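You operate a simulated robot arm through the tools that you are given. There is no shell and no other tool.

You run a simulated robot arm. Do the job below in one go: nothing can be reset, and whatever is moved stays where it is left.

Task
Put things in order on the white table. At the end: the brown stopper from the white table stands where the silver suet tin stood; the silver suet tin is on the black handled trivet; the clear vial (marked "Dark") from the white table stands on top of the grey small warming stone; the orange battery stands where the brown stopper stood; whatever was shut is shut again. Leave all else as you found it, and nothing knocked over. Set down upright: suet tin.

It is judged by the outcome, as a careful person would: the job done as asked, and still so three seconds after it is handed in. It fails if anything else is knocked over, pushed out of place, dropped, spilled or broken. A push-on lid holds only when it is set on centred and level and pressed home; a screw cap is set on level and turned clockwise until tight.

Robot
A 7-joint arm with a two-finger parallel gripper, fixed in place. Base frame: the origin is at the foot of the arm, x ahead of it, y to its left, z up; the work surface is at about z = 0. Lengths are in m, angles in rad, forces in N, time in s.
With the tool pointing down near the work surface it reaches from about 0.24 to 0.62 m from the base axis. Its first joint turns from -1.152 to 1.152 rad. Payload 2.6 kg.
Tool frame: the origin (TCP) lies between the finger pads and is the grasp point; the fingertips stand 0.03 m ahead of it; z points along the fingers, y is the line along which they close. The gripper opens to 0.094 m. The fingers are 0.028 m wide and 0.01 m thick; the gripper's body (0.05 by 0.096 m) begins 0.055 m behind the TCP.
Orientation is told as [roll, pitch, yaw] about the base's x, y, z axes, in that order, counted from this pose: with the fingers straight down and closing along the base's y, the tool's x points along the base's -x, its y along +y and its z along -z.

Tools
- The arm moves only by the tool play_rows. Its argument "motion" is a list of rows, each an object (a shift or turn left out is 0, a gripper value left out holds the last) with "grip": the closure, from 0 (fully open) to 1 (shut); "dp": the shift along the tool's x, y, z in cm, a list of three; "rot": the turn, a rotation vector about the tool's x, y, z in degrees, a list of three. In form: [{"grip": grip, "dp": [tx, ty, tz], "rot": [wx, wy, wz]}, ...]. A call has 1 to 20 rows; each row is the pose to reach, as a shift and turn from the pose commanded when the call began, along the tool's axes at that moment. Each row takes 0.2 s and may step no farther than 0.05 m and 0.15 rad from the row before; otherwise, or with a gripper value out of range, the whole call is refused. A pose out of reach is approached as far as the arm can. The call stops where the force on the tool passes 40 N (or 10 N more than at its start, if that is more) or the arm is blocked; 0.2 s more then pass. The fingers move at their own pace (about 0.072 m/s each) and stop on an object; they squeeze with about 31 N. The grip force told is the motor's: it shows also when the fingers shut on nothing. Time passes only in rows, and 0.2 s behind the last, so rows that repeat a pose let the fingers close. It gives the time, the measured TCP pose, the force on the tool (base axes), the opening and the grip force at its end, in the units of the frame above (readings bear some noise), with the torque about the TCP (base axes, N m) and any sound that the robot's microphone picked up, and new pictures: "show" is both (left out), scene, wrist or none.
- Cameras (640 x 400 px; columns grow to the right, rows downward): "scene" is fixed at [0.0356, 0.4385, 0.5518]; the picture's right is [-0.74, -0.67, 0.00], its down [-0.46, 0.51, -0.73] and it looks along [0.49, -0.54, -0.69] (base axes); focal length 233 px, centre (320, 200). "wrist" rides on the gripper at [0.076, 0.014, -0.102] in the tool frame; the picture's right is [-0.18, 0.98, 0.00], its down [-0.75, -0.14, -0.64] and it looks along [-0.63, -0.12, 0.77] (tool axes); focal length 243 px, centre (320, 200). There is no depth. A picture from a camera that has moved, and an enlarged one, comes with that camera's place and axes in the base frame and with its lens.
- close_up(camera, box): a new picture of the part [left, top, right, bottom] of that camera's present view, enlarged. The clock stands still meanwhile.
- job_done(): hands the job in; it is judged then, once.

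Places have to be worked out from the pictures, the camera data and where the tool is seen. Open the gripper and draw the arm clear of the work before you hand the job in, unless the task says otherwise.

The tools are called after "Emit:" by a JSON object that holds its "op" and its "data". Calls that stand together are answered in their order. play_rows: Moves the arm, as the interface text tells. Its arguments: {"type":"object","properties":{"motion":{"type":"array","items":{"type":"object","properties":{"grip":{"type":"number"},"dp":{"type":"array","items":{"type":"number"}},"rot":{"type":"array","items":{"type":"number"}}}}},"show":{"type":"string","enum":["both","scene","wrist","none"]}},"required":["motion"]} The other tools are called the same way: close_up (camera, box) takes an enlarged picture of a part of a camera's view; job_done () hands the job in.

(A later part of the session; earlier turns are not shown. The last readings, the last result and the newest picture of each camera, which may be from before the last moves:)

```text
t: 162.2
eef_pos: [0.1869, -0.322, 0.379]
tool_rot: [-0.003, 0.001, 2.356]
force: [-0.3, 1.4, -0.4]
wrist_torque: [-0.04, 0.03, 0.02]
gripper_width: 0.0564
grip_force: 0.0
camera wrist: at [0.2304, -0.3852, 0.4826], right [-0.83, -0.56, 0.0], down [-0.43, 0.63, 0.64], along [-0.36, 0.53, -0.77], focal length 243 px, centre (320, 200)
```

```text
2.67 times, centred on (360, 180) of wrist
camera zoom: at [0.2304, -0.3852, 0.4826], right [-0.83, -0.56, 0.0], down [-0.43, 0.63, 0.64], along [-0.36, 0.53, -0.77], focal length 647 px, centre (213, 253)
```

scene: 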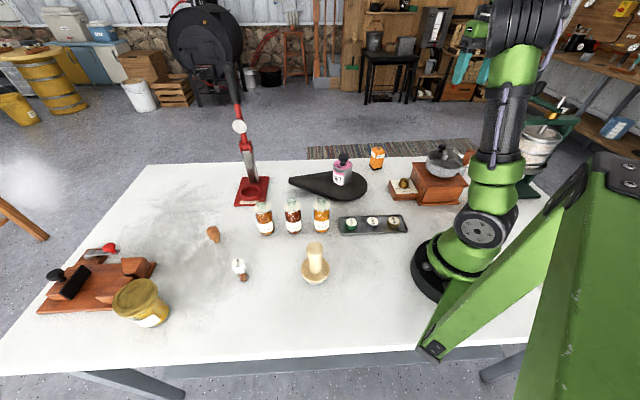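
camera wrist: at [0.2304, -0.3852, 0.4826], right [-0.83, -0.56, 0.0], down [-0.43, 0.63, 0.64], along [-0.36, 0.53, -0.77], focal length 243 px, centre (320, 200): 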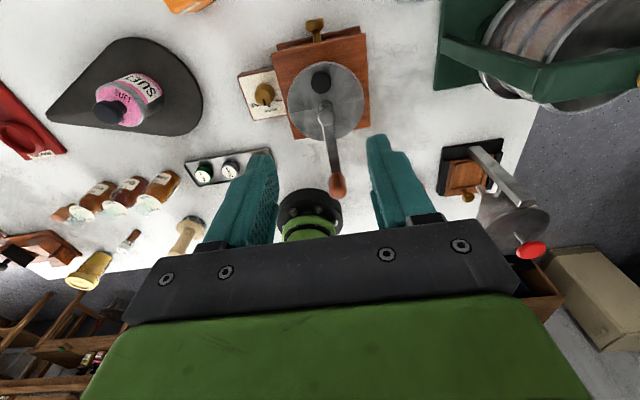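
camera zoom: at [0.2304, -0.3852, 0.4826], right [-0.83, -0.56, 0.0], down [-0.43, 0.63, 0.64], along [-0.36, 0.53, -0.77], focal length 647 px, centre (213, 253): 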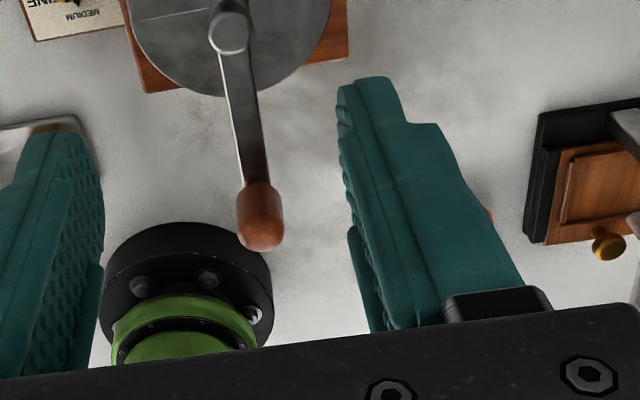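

No further objects there. I want a good look into the measuring cup beside the mill, which shows something dark inside; I turn the wrist back to view it.

Emit:
{"op": "play_rows", "data": {"motion": [{"rot": [0, 0, -7.7]}, {"rot": [0, 0, -15.4]}, {"rot": [0, 0, -23.1]}, {"rot": [0, 0, -30.8]}, {"rot": [0, 0, -38.5]}, {"rot": [0, 0, -46.2]}, {"rot": [0, 0, -53.9]}, {"rot": [0, 0, -61.6]}, {"rot": [0, 0, -69.3]}, {"rot": [0, 0, -77]}, {"rot": [0, 0, -84.7]}, {"rot": [0, 0, -92.4]}, {"rot": [0, 0, -100.1]}, {"rot": [0, 0, -107.8]}, {"rot": [0, 0, -115.5]}, {"rot": [0, 0, -123.2]}, {"rot": [0, 0, -130.9]}, {"rot": [0, 0, -138.6]}, {"rot": [0, 0, -143]}], "show": "wrist"}}

Emit:
{"op": "close_up", "data": {"camera": "wrist", "box": [220, 0, 420, 180]}}

```text
t: 166.2
eef_pos: [0.1862, -0.3209, 0.3772]
tool_rot: [0.002, 0.0, -1.428]
force: [0.2, 0.8, 0.2]
wrist_torque: [0.03, 0.0, 0.03]
gripper_width: 0.0566
grip_force: 0.0
camera wrist: at [0.1891, -0.2437, 0.4819], right [1.0, -0.04, 0.0], down [-0.04, -0.77, 0.64], along [-0.03, -0.64, -0.77], focal length 243 px, centre (320, 200)
```

wrist: 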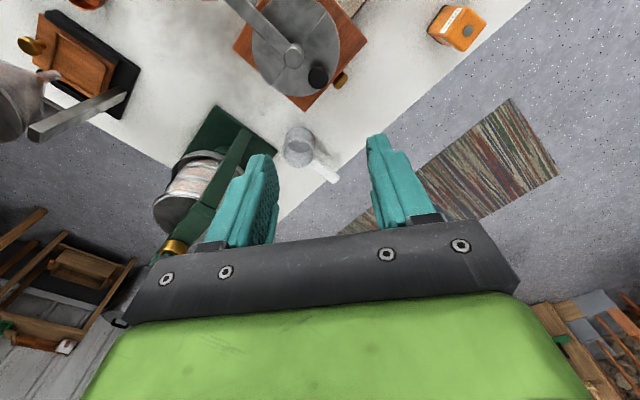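

```text
2.22 times, centred on (320, 90) of wrist
camera zoom: at [0.1891, -0.2437, 0.4819], right [1.0, -0.04, 0.0], down [-0.04, -0.77, 0.64], along [-0.03, -0.64, -0.77], focal length 539 px, centre (320, 444)
```

zoom: 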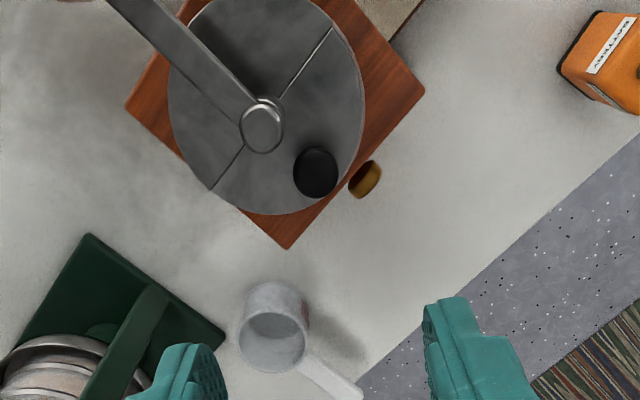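

I enlarge the cup fully, and the other small drawer device.

Emit:
{"op": "close_up", "data": {"camera": "wrist", "box": [275, 115, 345, 185]}}

Emit:
{"op": "close_up", "data": {"camera": "wrist", "box": [0, 0, 180, 150]}}

```text
5.71 times, centred on (310, 150) of wrist
camera zoom: at [0.1891, -0.2437, 0.4819], right [1.0, -0.04, 0.0], down [-0.04, -0.77, 0.64], along [-0.03, -0.64, -0.77], focal length 1386 px, centre (377, 486)
```

zoom: 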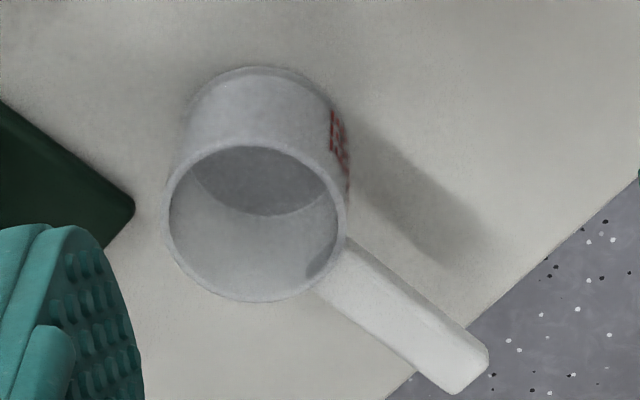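

```text
2.67 times, centred on (90, 75) of wrist
camera zoom: at [0.1891, -0.2437, 0.4819], right [1.0, -0.04, 0.0], down [-0.04, -0.77, 0.64], along [-0.03, -0.64, -0.77], focal length 647 px, centre (933, 533)
```

zoom: 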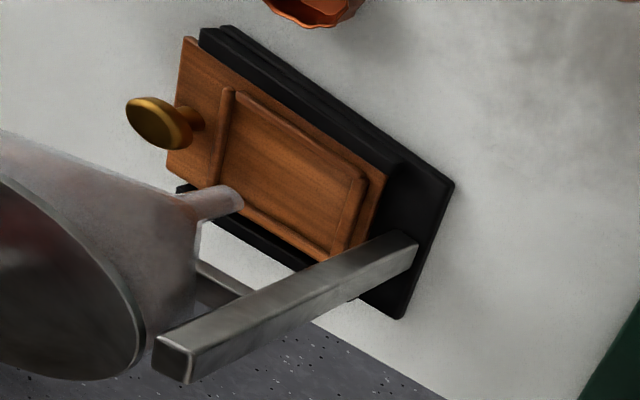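

The cup is empty too. One harmless test remains: whether the wooden handle is screwed onto the granite base (the piece is round, so turning it in place changes nothing). I go back to it.

Emit:
{"op": "play_rows", "data": {"motion": [{"grip": 0, "dp": [3.1, 2.3, 0], "rot": [0, 0, -7.5]}, {"dp": [6.2, 4.5, 0], "rot": [0, 0, -15]}, {"dp": [9.3, 6.8, 0], "rot": [0, 0, -22.5]}, {"dp": [12.4, 9.1, 0], "rot": [0, 0, -30]}, {"dp": [15.5, 11.3, 0], "rot": [0, 0, -37.5]}, {"dp": [18.6, 13.6, 0], "rot": [0, 0, -45]}, {"dp": [21.7, 15.8, 0], "rot": [0, 0, -52.5]}, {"dp": [24.8, 18.1, 0], "rot": [0, 0, -60]}, {"dp": [27.9, 17.6, 1], "rot": [0, 0, -67.5]}, {"dp": [31, 17.2, 2.5], "rot": [0, 0, -75]}, {"dp": [34.1, 16.7, 4], "rot": [0, 0, -82.5]}, {"dp": [37.2, 16.3, 5.5], "rot": [0, 0, -90]}, {"dp": [40.3, 15.8, 7], "rot": [0, 0, -97.5]}, {"dp": [43.4, 15.3, 8.5], "rot": [0, 0, -105]}, {"dp": [46.5, 14.9, 10], "rot": [0, 0, -112]}, {"dp": [49.6, 14.4, 11.4], "rot": [0, 0, -119]}, {"dp": [52.65, 13.95, 12.7], "rot": [0, 0, -126]}], "show": "wrist"}}

```text
t: 169.8
eef_pos: [0.2535, 0.2212, 0.2516]
tool_rot: [-0.002, -0.004, 0.769]
force: [0.2, 0.9, 0.6]
wrist_torque: [0.01, 0.01, 0.01]
gripper_width: 0.0941
grip_force: 0.1
camera wrist: at [0.1878, 0.1779, 0.3546], right [-0.55, 0.83, 0.0], down [0.64, 0.42, 0.64], along [0.54, 0.35, -0.76], focal length 243 px, centre (320, 200)
```

wrist: 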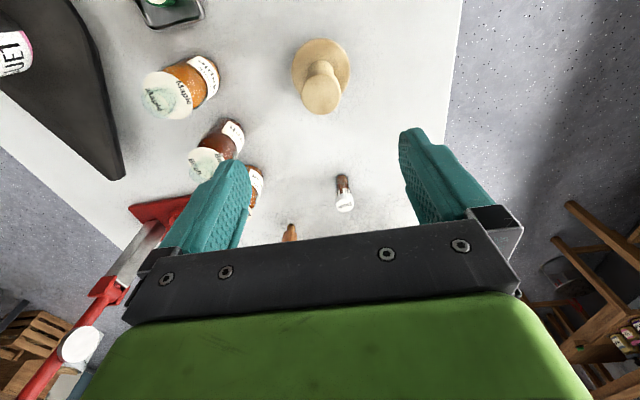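

I lower over the knob, grip it, press lightly and turn 60° counter-clockwise.

Emit:
{"op": "play_rows", "data": {"motion": [{"grip": 0, "dp": [0.48, 0.23, 4]}, {"dp": [0.48, 0.23, 8]}, {"dp": [0.48, 0.23, 12]}, {"dp": [0.48, 0.23, 14.8]}, {"grip": 0.5, "dp": [0.48, 0.23, 14.8]}, {"grip": 0.8, "dp": [0.48, 0.23, 14.8]}, {"grip": 0.8, "dp": [0.48, 0.23, 14.8]}, {"grip": 0.8, "dp": [0.48, 0.23, 14.8]}], "show": "none"}}

Emit:
{"op": "close_up", "data": {"camera": "scene", "box": [298, 260, 334, 290]}}

Emit:
{"op": "play_rows", "data": {"motion": [{"grip": 0.8, "dp": [0, 0, 0.1]}, {"dp": [0, 0, 0.1], "rot": [0, 0, -7.5]}, {"dp": [0, 0, 0.1], "rot": [0, 0, -15]}, {"dp": [0, 0, 0.1], "rot": [0, 0, -22.5]}, {"dp": [0, 0, 0.1], "rot": [0, 0, -30]}, {"dp": [0, 0, 0.1], "rot": [0, 0, -37.5]}, {"dp": [0, 0, 0.1], "rot": [0, 0, -45]}], "show": "none"}}

Emit:
{"op": "close_up", "data": {"camera": "scene", "box": [298, 260, 334, 290]}}

```text
t: 171.6
eef_pos: [0.2475, 0.218, 0.1042]
tool_rot: [-0.002, -0.001, 0.767]
force: [-1.0, 0.3, 0.2]
wrist_torque: [0.0, 0.0, 0.0]
gripper_width: 0.0377
grip_force: 31.5
```

```text
13.33 times, centred on (316, 275) of scene
camera zoom: at [0.0356, 0.4385, 0.5518], right [-0.74, -0.67, 0.0], down [-0.46, 0.51, -0.73], along [0.49, -0.54, -0.69], focal length 3112 px, centre (373, -800)
```

zoom: 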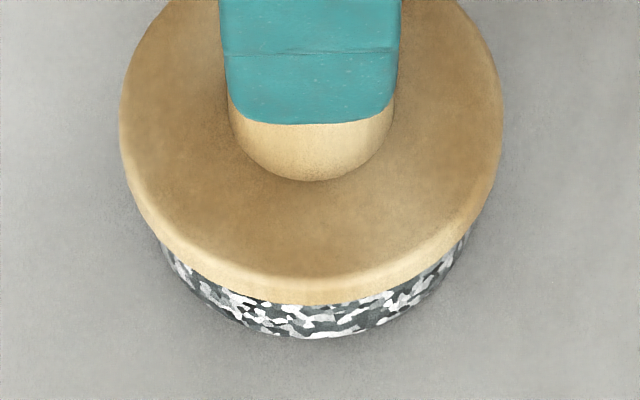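

```text
t: 173.2
eef_pos: [0.247, 0.217, 0.1028]
tool_rot: [-0.003, 0.001, 1.556]
force: [-0.1, 2.5, 13.4]
wrist_torque: [0.31, 0.13, -0.25]
gripper_width: 0.0377
grip_force: 30.8
```

```text
13.33 times, centred on (316, 275) of scene
camera zoom: at [0.0355, 0.4384, 0.5518], right [-0.74, -0.67, 0.0], down [-0.46, 0.51, -0.73], along [0.49, -0.54, -0.69], focal length 3112 px, centre (373, -800)
```

zoom: 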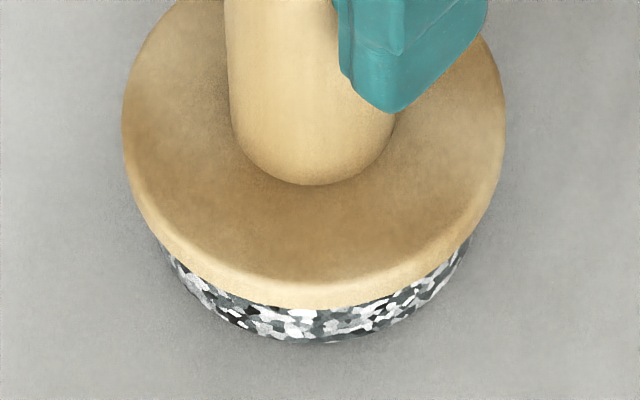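

The granite pattern turned along: it is one rigid piece. I turn it back to its original angle and let go.

Emit:
{"op": "play_rows", "data": {"motion": [{"grip": 0.8, "dp": [0, 0, -0.05], "rot": [0, 0, 7.5]}, {"dp": [0, 0, -0.05], "rot": [0, 0, 15]}, {"dp": [0, 0, -0.05], "rot": [0, 0, 22.5]}, {"dp": [0, 0, -0.05], "rot": [0, 0, 30]}, {"dp": [0, 0, -0.05], "rot": [0, 0, 37.5]}, {"dp": [0, 0, -0.05], "rot": [0, 0, 45]}, {"dp": [0, 0, -0.1], "rot": [0, 0, 45]}, {"grip": 0.5, "dp": [0, 0, -0.1], "rot": [0, 0, 45]}, {"grip": 0.2, "dp": [0, 0, -0.1], "rot": [0, 0, 45]}, {"grip": 0, "dp": [0, 0, -0.1], "rot": [0, 0, 45]}, {"dp": [0, 0, -4], "rot": [0, 0, 45]}, {"dp": [0, 0, -8], "rot": [0, 0, 45]}, {"dp": [0, 0, -12], "rot": [0, 0, 45]}, {"dp": [0, 0, -16], "rot": [0, 0, 45]}, {"dp": [0, 0, -20], "rot": [0, 0, 45]}]}}

Emit:
{"op": "close_up", "data": {"camera": "scene", "box": [290, 230, 350, 290]}}

```text
t: 176.4
eef_pos: [0.2464, 0.2179, 0.3021]
tool_rot: [-0.004, -0.003, 0.766]
force: [0.6, -0.3, 0.2]
wrist_torque: [0.0, -0.01, 0.03]
gripper_width: 0.094
grip_force: 0.0
camera wrist: at [0.1822, 0.1754, 0.4056], right [-0.55, 0.84, 0.0], down [0.64, 0.42, 0.64], along [0.54, 0.35, -0.77], focal length 243 px, centre (320, 200)
```

scene: 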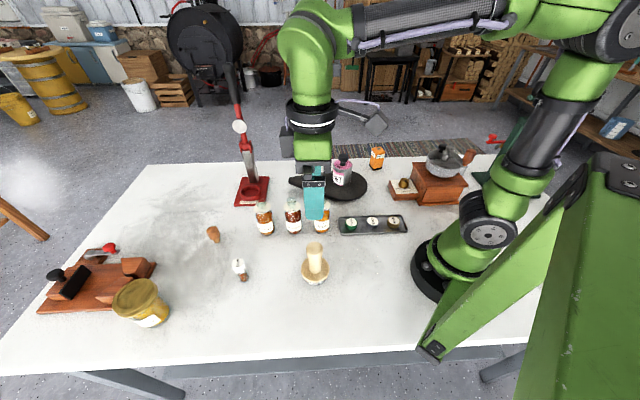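
wrist: 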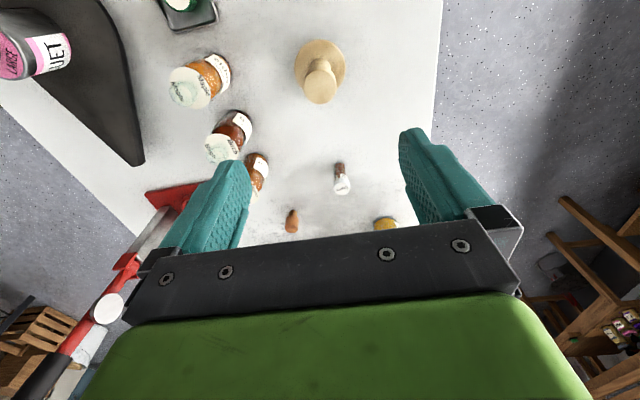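

```text
6.67 times, centred on (320, 260) of scene
camera zoom: at [0.0356, 0.4385, 0.5518], right [-0.74, -0.67, 0.0], down [-0.46, 0.51, -0.73], along [0.49, -0.54, -0.69], focal length 1556 px, centre (320, -200)
```

zoom: 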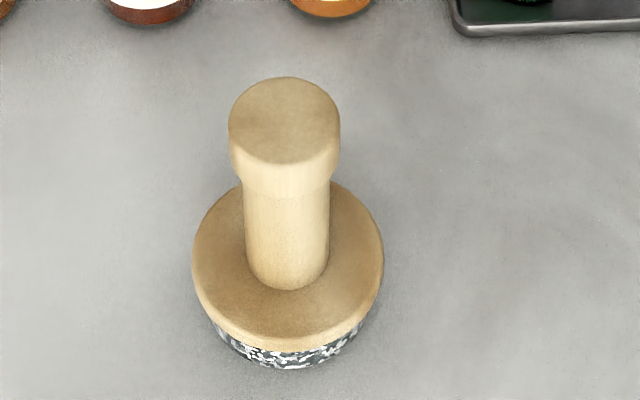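

The piece is back in place. One last idea: the tin's lid might be a screw lid. I'll test it harmlessly: press the knob lightly and turn it counter-clockwise, watching whether the body label stays. I go to the tin.

Emit:
{"op": "play_rows", "data": {"motion": [{"grip": 0.3, "dp": [1.1, -3.84, 0.5], "rot": [0, 0, 6.4]}, {"dp": [2.2, -7.7, 1], "rot": [0, 0, 12.9]}, {"dp": [3.3, -11.5, 1.5], "rot": [0, 0, 19.3]}, {"dp": [4.4, -15.4, 2.5], "rot": [0, 0, 25.7]}, {"dp": [5.5, -19.2, 3.5], "rot": [0, 0, 32.1]}, {"dp": [6.6, -23, 5], "rot": [0, 0, 38.5]}, {"dp": [7.7, -26.9, 6.5], "rot": [0, 0, 45]}, {"dp": [8.8, -30.7, 8], "rot": [0, 0, 51.4]}, {"dp": [9.89, -34.6, 9.8], "rot": [0, 0, 57.8]}, {"dp": [9.89, -34.6, 9.8], "rot": [0, 0, 57.8]}], "show": "wrist"}}

Emit:
{"op": "close_up", "data": {"camera": "wrist", "box": [220, 40, 420, 220]}}

```text
t: 178.6
eef_pos: [0.4154, -0.1009, 0.2045]
tool_rot: [0.0, -0.003, -0.242]
force: [0.5, 0.0, 0.2]
wrist_torque: [0.01, 0.03, 0.07]
gripper_width: 0.0657
grip_force: 0.0
camera wrist: at [0.3454, -0.0678, 0.3069], right [0.42, 0.91, 0.0], down [0.7, -0.32, 0.64], along [0.59, -0.27, -0.76], focal length 243 px, centre (320, 200)
```

wrist: 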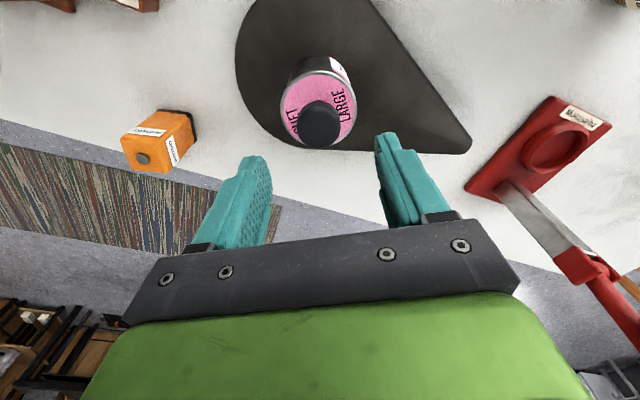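

```text
2.22 times, centred on (320, 130) of wrist
camera zoom: at [0.3454, -0.0678, 0.3069], right [0.42, 0.91, 0.0], down [0.7, -0.32, 0.64], along [0.59, -0.27, -0.76], focal length 539 px, centre (320, 356)
```

zoom: 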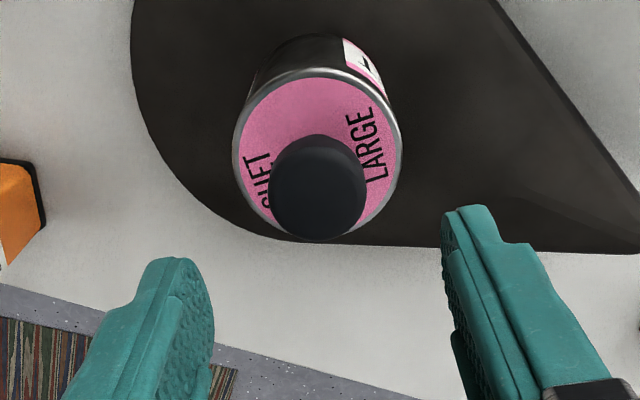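

Aligned. I descend, grip the knob, press slightly and turn 37° counter-clockwise.

Emit:
{"op": "play_rows", "data": {"motion": [{"grip": 0.3, "dp": [0.15, 0, 3.7]}, {"dp": [0.15, 0, 7.3]}, {"grip": 0.6, "dp": [0.15, 0, 7.3]}, {"grip": 0.8, "dp": [0.15, 0, 7.3]}, {"grip": 0.8, "dp": [0.15, 0, 7.3]}], "show": "none"}}

Emit:
{"op": "play_rows", "data": {"motion": [{"grip": 0.8, "dp": [0, 0, 0.12]}, {"dp": [0, 0, 0.12], "rot": [0, 0, -7.5]}, {"dp": [0, 0, 0.12], "rot": [0, 0, -15]}, {"dp": [0, 0, 0.12], "rot": [0, 0, -22.5]}, {"dp": [0, 0, 0.12], "rot": [0, 0, -30]}, {"dp": [0, 0, 0.12], "rot": [0, 0, -37.5]}], "show": "wrist"}}

Emit:
{"op": "close_up", "data": {"camera": "scene", "box": [310, 150, 380, 205]}}

```text
t: 179.8
eef_pos: [0.4151, -0.0997, 0.1304]
tool_rot: [-0.001, -0.001, -0.242]
force: [-0.2, 0.0, -0.4]
wrist_torque: [-0.02, -0.01, 0.01]
gripper_width: 0.0333
grip_force: 31.0
```

```text
t: 181.2
eef_pos: [0.4149, -0.0991, 0.1305]
tool_rot: [-0.001, -0.003, 0.415]
force: [1.1, 0.3, 0.5]
wrist_torque: [0.06, -0.1, -0.03]
gripper_width: 0.0334
grip_force: 31.3
camera wrist: at [0.3392, -0.1173, 0.2338], right [-0.23, 0.97, 0.0], down [0.74, 0.17, 0.64], along [0.63, 0.15, -0.76], focal length 243 px, centre (320, 200)
```

wrist: 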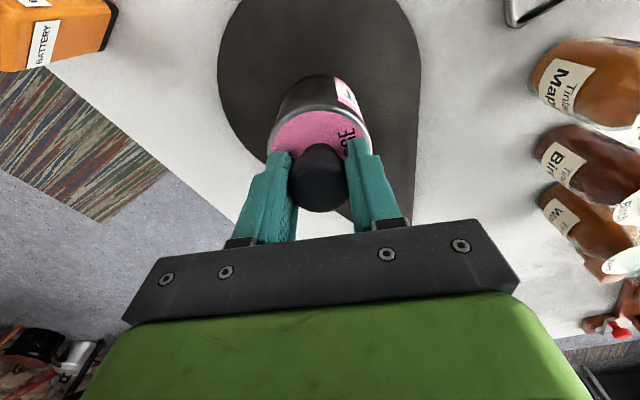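

```text
7.27 times, centred on (345, 178) of scene
camera zoom: at [0.0356, 0.4385, 0.5518], right [-0.74, -0.67, 0.0], down [-0.46, 0.51, -0.73], along [0.49, -0.54, -0.69], focal length 1697 px, centre (138, 364)
```

zoom: 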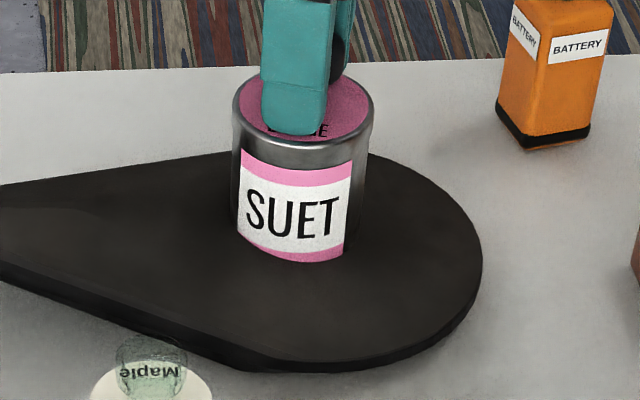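

The tin turned as a whole, but there was hardly any down-force. I repeat with a firmer press while turning a bit further.

Emit:
{"op": "play_rows", "data": {"motion": [{"grip": 0.8, "dp": [0, 0, 0.15]}, {"dp": [0, 0, 0.25]}, {"dp": [0, 0, 0.3], "rot": [0, 0, -5]}, {"dp": [0, 0, 0.3], "rot": [0, 0, -12]}, {"dp": [0, 0, 0.3], "rot": [0, 0, -19]}, {"dp": [0, 0, 0.3], "rot": [0, 0, -26]}], "show": "wrist"}}

Emit:
{"op": "close_up", "data": {"camera": "scene", "box": [310, 150, 380, 205]}}

```text
t: 182.6
eef_pos: [0.4157, -0.0982, 0.1292]
tool_rot: [-0.008, -0.007, 0.869]
force: [0.3, 4.9, 34.7]
wrist_torque: [0.78, 0.2, -0.4]
gripper_width: 0.0333
grip_force: 31.4
camera wrist: at [0.355, -0.148, 0.2327], right [-0.63, 0.78, -0.01], down [0.59, 0.48, 0.65], along [0.51, 0.41, -0.76], focal length 243 px, centre (320, 200)
```

wrist: 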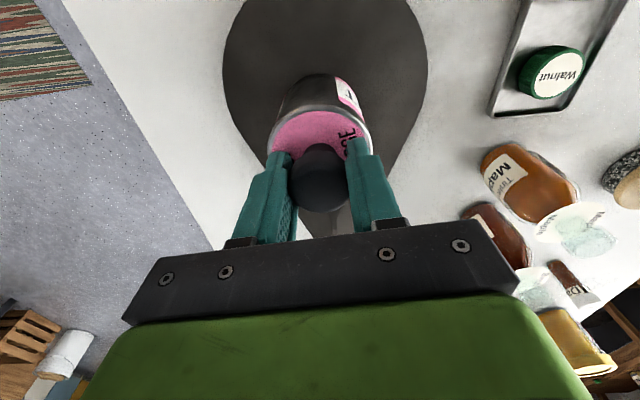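

```text
7.27 times, centred on (345, 178) of scene
camera zoom: at [0.0354, 0.4385, 0.5518], right [-0.74, -0.67, 0.0], down [-0.46, 0.51, -0.73], along [0.49, -0.54, -0.69], focal length 1697 px, centre (138, 364)
```

zoom: 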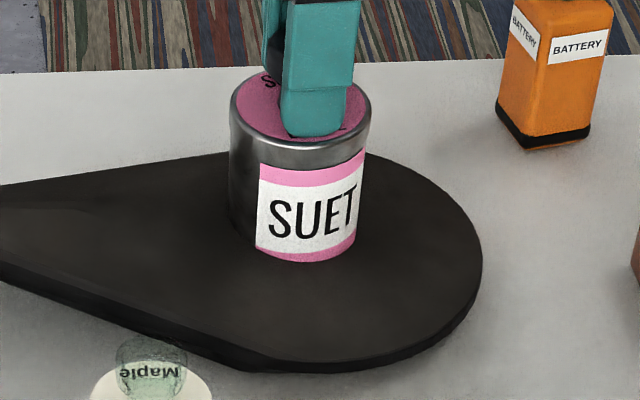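

The tin turns as one piece; its lid is fixed. I release it gently and rise.

Emit:
{"op": "play_rows", "data": {"motion": [{"grip": 0.8, "dp": [0, 0, -0.25]}, {"grip": 0.7, "dp": [0, 0, -0.25]}, {"grip": 0.5, "dp": [0, 0, -0.25]}, {"grip": 0.3, "dp": [0, 0, -0.25]}, {"dp": [0, 0, -3]}, {"dp": [0, 0, -7]}, {"dp": [0, 0, -11]}, {"dp": [0, 0, -15]}, {"dp": [0, 0, -19]}]}}

Emit:
{"op": "close_up", "data": {"camera": "scene", "box": [280, 130, 420, 220]}}

```text
t: 184.6
eef_pos: [0.4145, -0.0982, 0.3192]
tool_rot: [-0.002, -0.001, 0.866]
force: [0.0, -0.1, -0.2]
wrist_torque: [0.02, 0.03, 0.04]
gripper_width: 0.0656
grip_force: 0.1
camera wrist: at [0.3545, -0.1479, 0.4216], right [-0.63, 0.78, 0.0], down [0.59, 0.48, 0.64], along [0.5, 0.4, -0.77], focal length 243 px, centre (320, 200)
```

scene: 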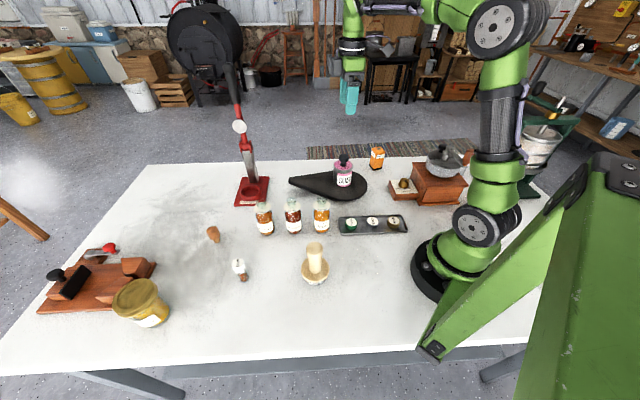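
wrist: 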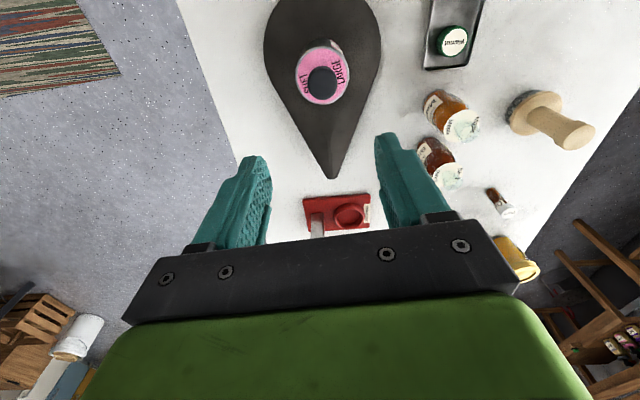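

```text
4.44 times, centred on (350, 175) of scene
camera zoom: at [0.0356, 0.4385, 0.5518], right [-0.74, -0.67, 0.0], down [-0.46, 0.51, -0.73], along [0.49, -0.54, -0.69], focal length 1037 px, centre (187, 311)
```

zoom: 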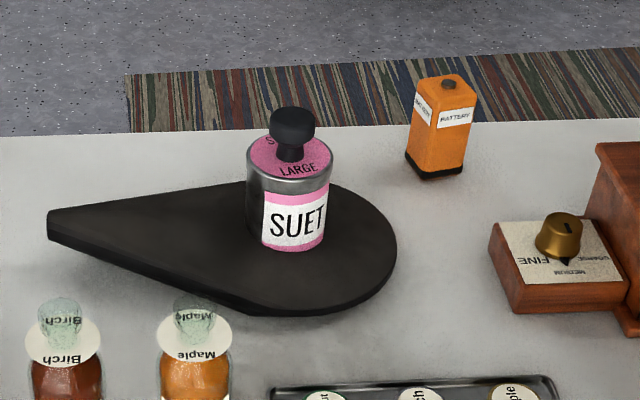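

Everything placed is fine. I scan a few strips of the table once more in high zoom from both cameras for a flat pale slab.

Emit:
{"op": "close_up", "data": {"camera": "scene", "box": [370, 190, 470, 270]}}

Emit:
{"op": "close_up", "data": {"camera": "wrist", "box": [170, 0, 420, 240]}}

Emit:
{"op": "close_up", "data": {"camera": "wrist", "box": [380, 0, 640, 240]}}

Emit:
{"op": "close_up", "data": {"camera": "scene", "box": [300, 225, 460, 345]}}

```text
5.00 times, centred on (420, 230) of scene
camera zoom: at [0.0356, 0.4385, 0.5518], right [-0.74, -0.67, 0.0], down [-0.46, 0.51, -0.73], along [0.49, -0.54, -0.69], focal length 1167 px, centre (-180, 50)
```

zoom: 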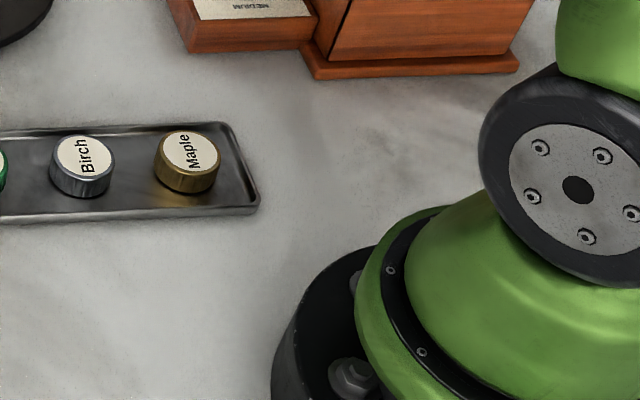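

```text
1.67 times, centred on (295, 120) of wrist
camera zoom: at [0.3545, -0.1479, 0.4216], right [-0.63, 0.78, 0.0], down [0.59, 0.48, 0.64], along [0.5, 0.4, -0.77], focal length 404 px, centre (362, 333)
```

zoom: 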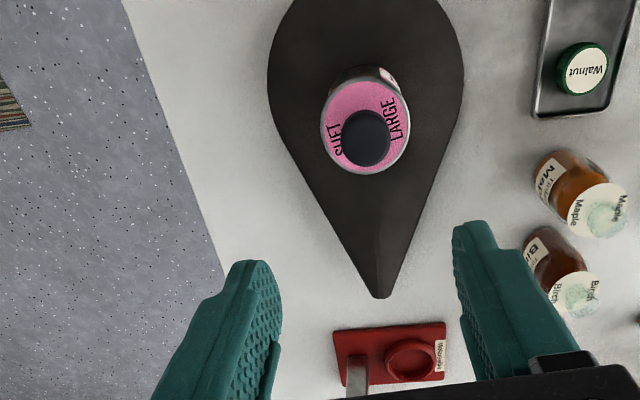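

```text
1.67 times, centred on (510, 120) of wrist
camera zoom: at [0.3545, -0.1479, 0.4216], right [-0.63, 0.78, 0.0], down [0.59, 0.48, 0.64], along [0.5, 0.4, -0.77], focal length 404 px, centre (3, 333)
```

zoom: 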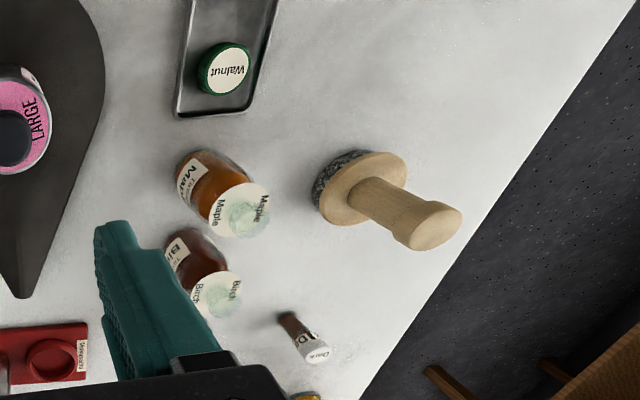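

```text
3.33 times, centred on (380, 285) of scene
camera zoom: at [0.0356, 0.4385, 0.5518], right [-0.74, -0.67, 0.0], down [-0.46, 0.51, -0.73], along [0.49, -0.54, -0.69], focal length 778 px, centre (120, -83)
```

zoom: 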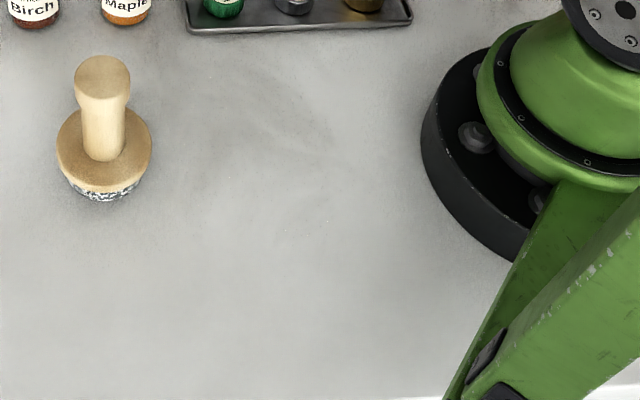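

After this exhaustive search, the only stone on the table is the grey granite piece with the wooden grip: a handled warming stone, whose flat top (3.7 cm) can carry the vial. I take the vial next: moving above it at ≈(0.375,0.349).

Emit:
{"op": "play_rows", "data": {"motion": [{"grip": 0.2, "dp": [-2.86, 2.9, 0], "rot": [0, 0, 0.6]}, {"dp": [-5.7, 5.8, 0], "rot": [0, 0, 1.2]}, {"dp": [-8.6, 8.7, 0.5], "rot": [0, 0, 1.8]}, {"dp": [-11.4, 11.6, 1], "rot": [0, 0, 2.4]}, {"dp": [-14.3, 14.5, 2], "rot": [0, 0, 3]}, {"dp": [-17.2, 17.4, 3], "rot": [0, 0, 3.6]}, {"dp": [-20, 20.3, 4], "rot": [0, 0, 4.2]}, {"dp": [-22.9, 23.2, 5.5], "rot": [0, 0, 4.8]}, {"dp": [-25.8, 26.1, 7], "rot": [0, 0, 5.4]}, {"dp": [-28.6, 29, 8.5], "rot": [0, 0, 6]}, {"dp": [-31.49, 31.98, 10], "rot": [0, 0, 6.6]}]}}

Emit:
{"op": "close_up", "data": {"camera": "wrist", "box": [220, 40, 420, 220]}}

```text
t: 187.0
eef_pos: [0.3753, 0.3475, 0.2183]
tool_rot: [-0.002, -0.001, 0.751]
force: [0.6, -0.6, -0.4]
wrist_torque: [0.0, 0.02, 0.01]
gripper_width: 0.0751
grip_force: 0.1
camera wrist: at [0.3086, 0.3064, 0.321], right [-0.54, 0.84, 0.0], down [0.65, 0.41, 0.64], along [0.54, 0.34, -0.77], focal length 243 px, centre (320, 200)
```

scene: 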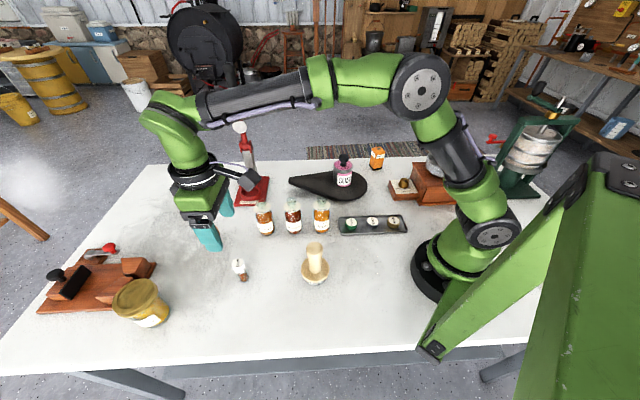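
wrist: 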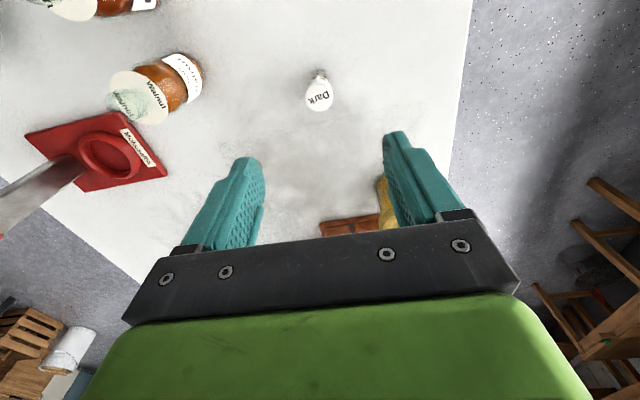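

```text
2.22 times, centred on (320, 130) of wrist
camera zoom: at [0.3086, 0.3064, 0.321], right [-0.54, 0.84, 0.0], down [0.65, 0.41, 0.64], along [0.54, 0.34, -0.77], focal length 539 px, centre (320, 356)
```

zoom: 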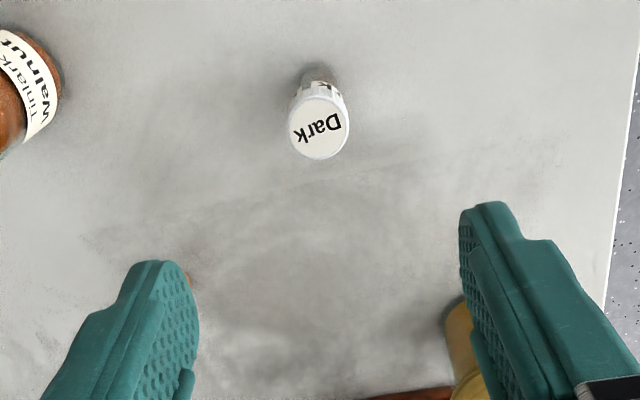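

The vial is at ≈(0.372,0.345). I descend around it to z≈0.048 and close on its cap/upper part.

Emit:
{"op": "play_rows", "data": {"motion": [{"grip": 0.3, "dp": [0.2, 0.04, 4.5]}, {"dp": [0.4, 0.04, 9]}, {"dp": [0.4, 0.04, 13.5]}, {"dp": [0.4, 0.04, 17.0]}, {"dp": [0.4, 0.04, 17.0]}], "show": "wrist"}}

Emit:
{"op": "close_up", "data": {"camera": "wrist", "box": [240, 100, 400, 250]}}

```text
t: 188.2
eef_pos: [0.3724, 0.3461, 0.0484]
tool_rot: [-0.001, -0.002, 0.75]
force: [0.0, 0.2, 0.3]
wrist_torque: [0.0, -0.02, 0.01]
gripper_width: 0.0655
grip_force: 0.0
camera wrist: at [0.3063, 0.304, 0.1512], right [-0.54, 0.84, 0.0], down [0.65, 0.41, 0.64], along [0.54, 0.34, -0.76], focal length 243 px, centre (320, 200)
```

wrist: 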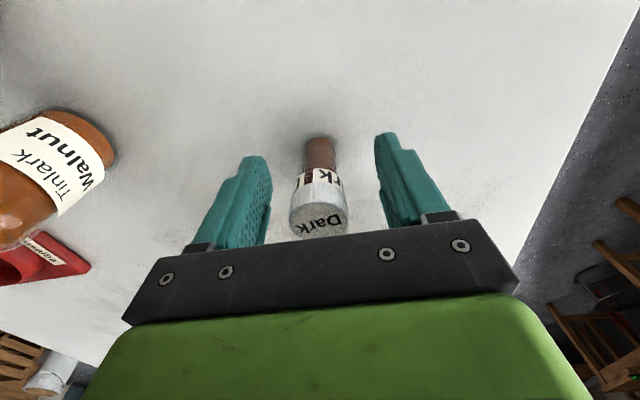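

```text
2.67 times, centred on (320, 175) of wrist
camera zoom: at [0.3063, 0.304, 0.1512], right [-0.54, 0.84, 0.0], down [0.65, 0.41, 0.64], along [0.54, 0.34, -0.76], focal length 647 px, centre (320, 267)
```

zoom: 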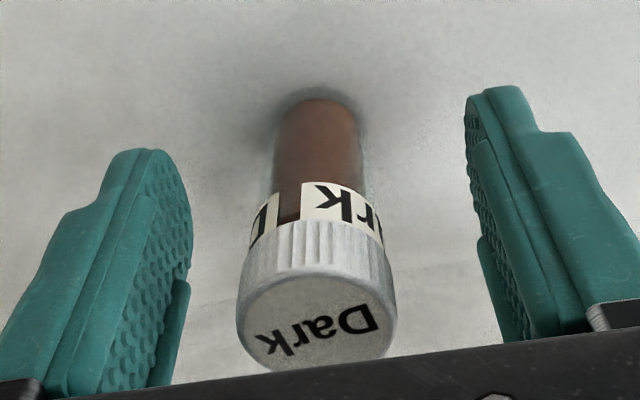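

The vial is centred. I close and lift it 18 cm.

Emit:
{"op": "play_rows", "data": {"motion": [{"grip": 0.5}, {"grip": 0.8}, {"grip": 0.8}, {"grip": 0.8}, {"grip": 0.8, "dp": [0, 0, -1.5]}, {"dp": [0, 0, -5]}, {"dp": [0, 0, -9.5]}, {"dp": [0, 0, -14]}, {"dp": [0, 0, -18]}, {"dp": [0, 0, -18]}]}}

Emit:
{"op": "close_up", "data": {"camera": "wrist", "box": [240, 100, 400, 250]}}

Emit:
{"op": "close_up", "data": {"camera": "scene", "box": [190, 180, 290, 280]}}

```text
t: 190.4
eef_pos: [0.3722, 0.3452, 0.2265]
tool_rot: [-0.002, -0.003, 0.751]
force: [0.5, -0.4, -0.6]
wrist_torque: [0.03, 0.01, 0.0]
gripper_width: 0.0271
grip_force: 31.0
camera wrist: at [0.3062, 0.3034, 0.3306], right [-0.54, 0.84, 0.0], down [0.64, 0.41, 0.64], along [0.54, 0.34, -0.77], focal length 243 px, centre (320, 200)
```

scene: 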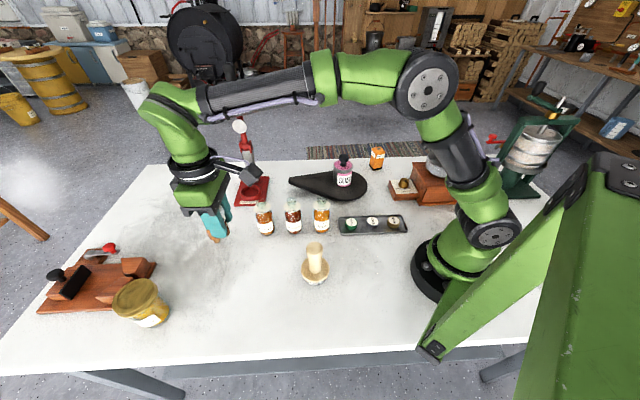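
wrist: 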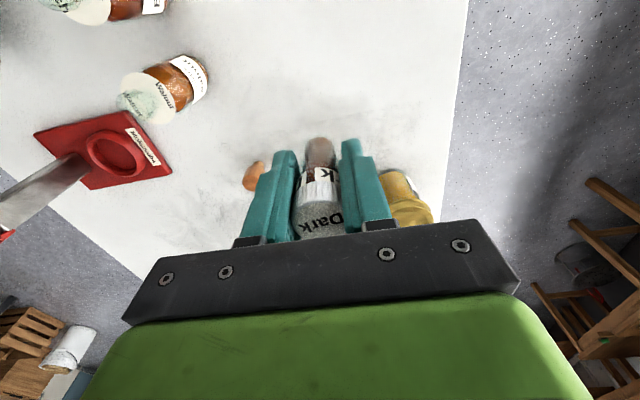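

```text
2.67 times, centred on (320, 175) of wrist
camera zoom: at [0.3062, 0.3034, 0.3306], right [-0.54, 0.84, 0.0], down [0.64, 0.41, 0.64], along [0.54, 0.34, -0.77], focal length 647 px, centre (320, 267)
```

zoom: 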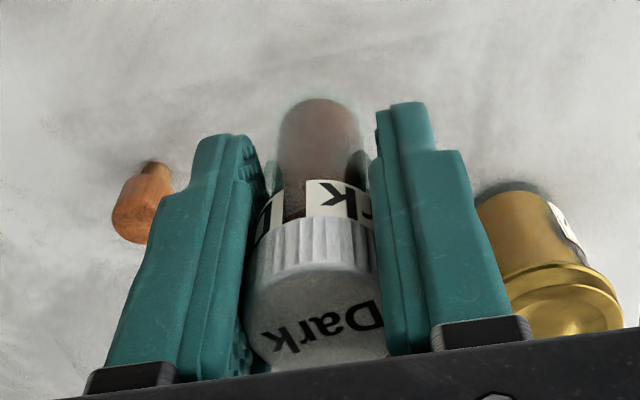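

```text
4.00 times, centred on (240, 230) of scene
camera zoom: at [0.0356, 0.4385, 0.5518], right [-0.74, -0.67, 0.0], down [-0.46, 0.51, -0.73], along [0.49, -0.54, -0.69], focal length 934 px, centre (640, 80)
```

zoom: 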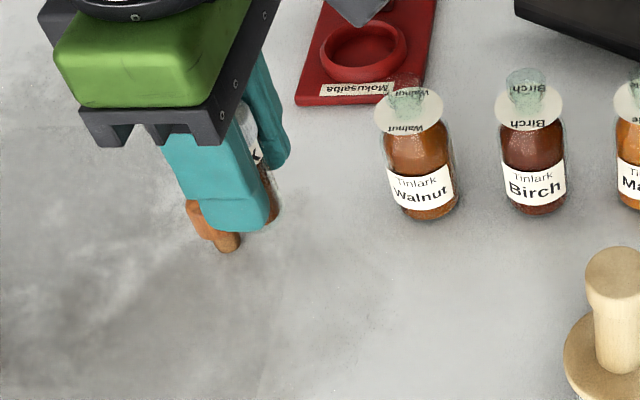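

The vial hangs straight. I bring it above the warming stone's flat top at ≈(0.2488,0.219).

Emit:
{"op": "play_rows", "data": {"motion": [{"grip": 0.8, "dp": [4.4, -0.2, 0]}, {"dp": [8.9, -0.4, 0]}, {"dp": [13.3, -0.6, 0]}, {"dp": [17.75, -0.83, 0]}, {"dp": [17.75, -0.83, 0]}]}}

Emit:
{"op": "close_up", "data": {"camera": "wrist", "box": [240, 60, 400, 240]}}

Emit:
{"op": "close_up", "data": {"camera": "scene", "box": [270, 170, 370, 290]}}

```text
t: 191.6
eef_pos: [0.2469, 0.2173, 0.2275]
tool_rot: [0.0, -0.002, 0.75]
force: [1.4, 0.1, -0.4]
wrist_torque: [0.0, 0.02, -0.02]
gripper_width: 0.027
grip_force: 31.1
camera wrist: at [0.1814, 0.1759, 0.331], right [-0.54, 0.84, 0.0], down [0.65, 0.41, 0.64], along [0.54, 0.34, -0.76], focal length 243 px, centre (320, 200)
```

scene: 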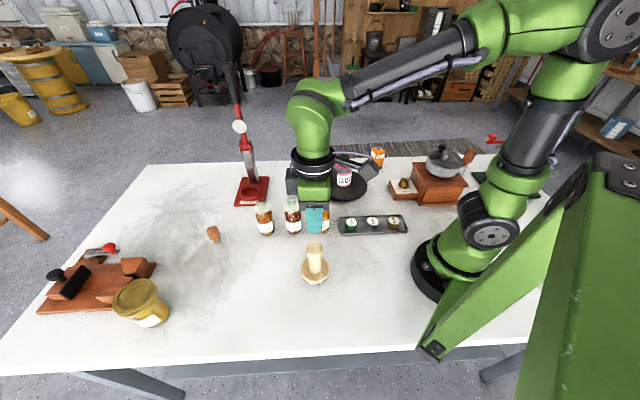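
wrist: 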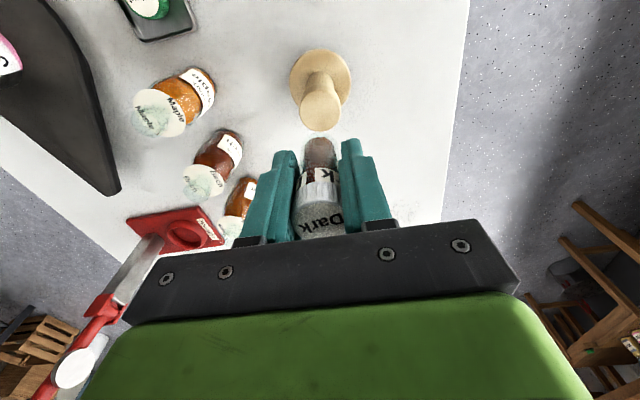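

```text
2.22 times, centred on (320, 150) of wrist
camera zoom: at [0.1814, 0.1759, 0.331], right [-0.54, 0.84, 0.0], down [0.65, 0.41, 0.64], along [0.54, 0.34, -0.76], focal length 539 px, centre (320, 311)
```

zoom: 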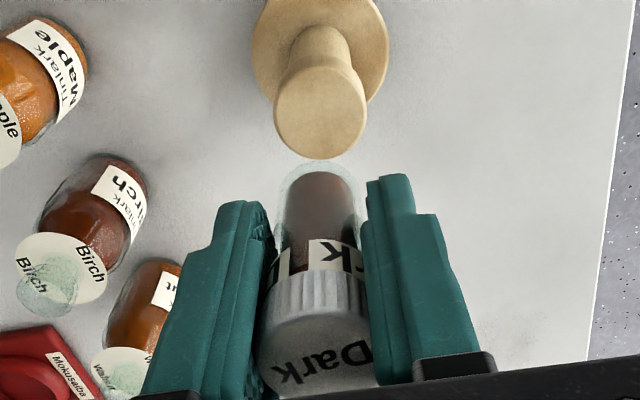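

```text
3.33 times, centred on (320, 230) of scene
camera zoom: at [0.0356, 0.4385, 0.5518], right [-0.74, -0.67, 0.0], down [-0.46, 0.51, -0.73], along [0.49, -0.54, -0.69], focal length 778 px, centre (320, 100)
```

zoom: 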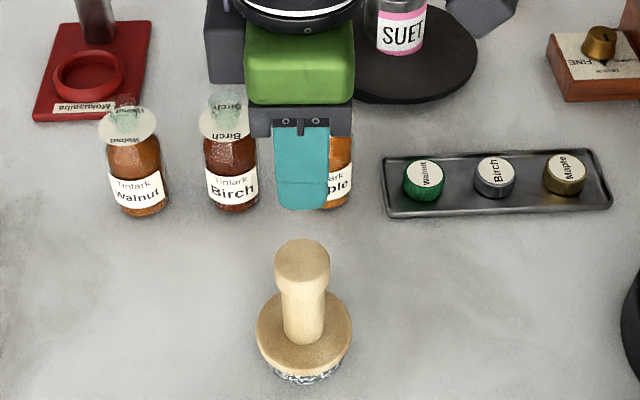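

The vial's base and the knob's top line up within ~2 mm. I correct that and lower to just above the top.

Emit:
{"op": "play_rows", "data": {"motion": [{"grip": 0.8, "dp": [-0.16, 0.07, 2.5]}, {"dp": [-0.16, 0.07, 4.5]}, {"dp": [-0.16, 0.07, 5.5]}, {"dp": [-0.16, 0.07, 5.5]}], "show": "wrist"}}

Emit:
{"op": "close_up", "data": {"camera": "scene", "box": [285, 215, 345, 290]}}

Emit:
{"op": "close_up", "data": {"camera": "wrist", "box": [260, 90, 380, 220]}}

```text
t: 192.6
eef_pos: [0.2486, 0.2194, 0.1731]
tool_rot: [-0.001, -0.003, 0.751]
force: [-0.1, 0.8, -0.3]
wrist_torque: [0.02, 0.0, -0.03]
gripper_width: 0.0269
grip_force: 30.7
camera wrist: at [0.1825, 0.1777, 0.2755], right [-0.54, 0.84, 0.0], down [0.65, 0.41, 0.64], along [0.54, 0.34, -0.77], focal length 243 px, centre (320, 200)
```

wrist: 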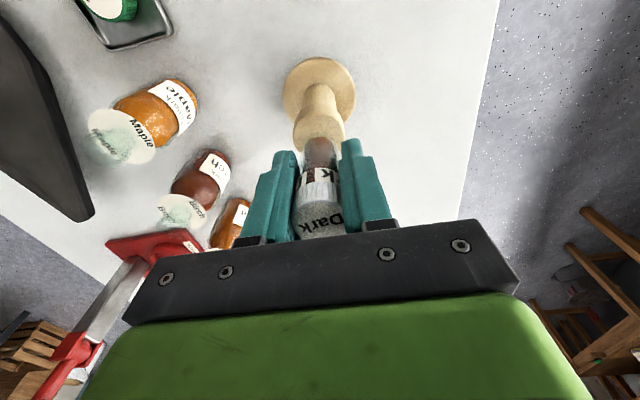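

```text
5.33 times, centred on (315, 252) of scene
camera zoom: at [0.0356, 0.4385, 0.5518], right [-0.74, -0.67, 0.0], down [-0.46, 0.51, -0.73], along [0.49, -0.54, -0.69], focal length 1245 px, centre (347, -80)
```

zoom: 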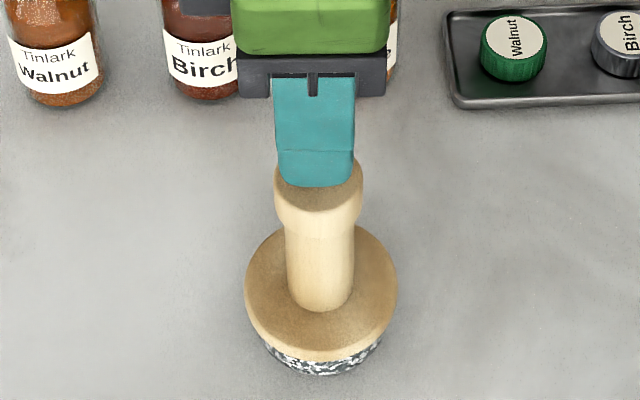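

```text
3.08 times, centred on (320, 155) of wrist
camera zoom: at [0.1825, 0.1777, 0.2755], right [-0.54, 0.84, 0.0], down [0.65, 0.41, 0.64], along [0.54, 0.34, -0.77], focal length 746 px, centre (320, 338)
```

zoom: 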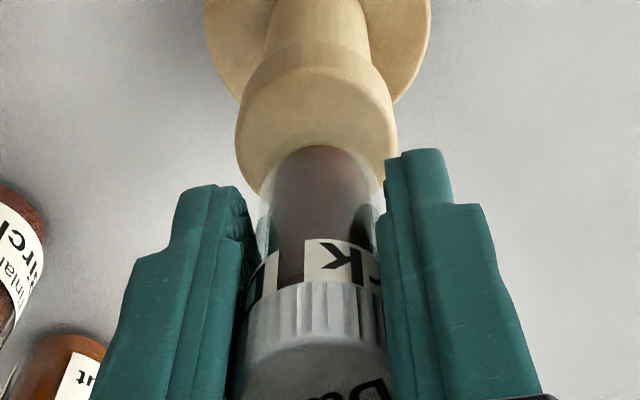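

The alignment looks right. I lower in small steps to contact.

Emit:
{"op": "play_rows", "data": {"motion": [{"grip": 0.8, "dp": [0, 0, 0.3]}, {"dp": [0, 0, 0.55]}, {"dp": [0, 0, 0.7]}, {"dp": [0, 0, 0.7]}], "show": "none"}}

```text
t: 193.6
eef_pos: [0.2485, 0.2187, 0.1651]
tool_rot: [-0.002, 0.0, 0.751]
force: [1.1, 1.4, -0.7]
wrist_torque: [0.01, 0.0, -0.02]
gripper_width: 0.0269
grip_force: 30.6
```

Emit:
{"op": "play_rows", "data": {"motion": [{"grip": 0.8, "dp": [0, 0, 0.1]}, {"dp": [0, 0, 0.17]}, {"dp": [0, 0, 0.17]}], "show": "none"}}

```text
t: 194.4
eef_pos: [0.2491, 0.2204, 0.163]
tool_rot: [-0.003, -0.003, 0.752]
force: [0.5, -0.5, 0.4]
wrist_torque: [-0.03, 0.03, -0.01]
gripper_width: 0.0268
grip_force: 31.6
```

Not yet in contact (0.4 N); I go on by a millimetre at a time.

Emit:
{"op": "play_rows", "data": {"motion": [{"grip": 0.8, "dp": [0, 0, 0.1]}, {"dp": [0, 0, 0.1]}], "show": "none"}}

Emit:
{"op": "play_rows", "data": {"motion": [{"grip": 0.8, "dp": [0, 0, 0.1]}, {"dp": [0, 0, 0.1]}], "show": "wrist"}}

Emit:
{"op": "close_up", "data": {"camera": "wrist", "box": [260, 90, 380, 220]}}

```text
t: 195.0
eef_pos: [0.2485, 0.2191, 0.164]
tool_rot: [-0.002, -0.004, 0.75]
force: [-0.7, -0.9, 6.2]
wrist_torque: [0.02, 0.08, 0.01]
gripper_width: 0.0268
grip_force: 31.1
```

```text
t: 195.6
eef_pos: [0.2494, 0.2202, 0.1619]
tool_rot: [-0.003, -0.004, 0.751]
force: [-1.3, -1.6, 18.6]
wrist_torque: [-0.06, 0.07, -0.03]
gripper_width: 0.0271
grip_force: 30.7
camera wrist: at [0.183, 0.1776, 0.2654], right [-0.54, 0.84, 0.0], down [0.64, 0.41, 0.65], along [0.55, 0.35, -0.76], focal length 243 px, centre (320, 200)
```

wrist: 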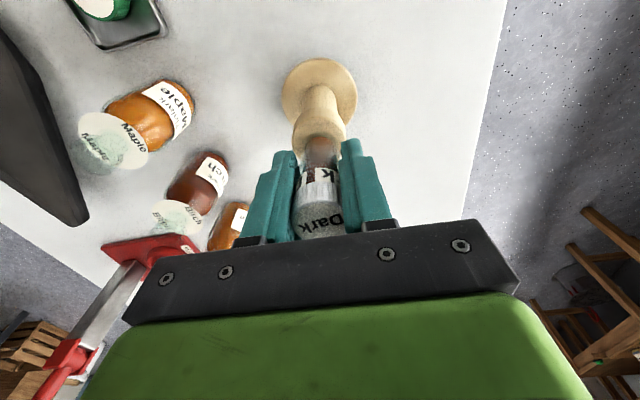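

```text
3.08 times, centred on (320, 155) of wrist
camera zoom: at [0.183, 0.1776, 0.2654], right [-0.54, 0.84, 0.0], down [0.64, 0.41, 0.65], along [0.55, 0.35, -0.76], focal length 746 px, centre (320, 338)
```

zoom: 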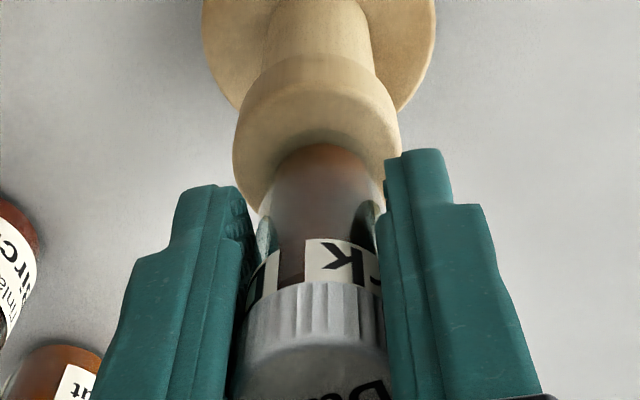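

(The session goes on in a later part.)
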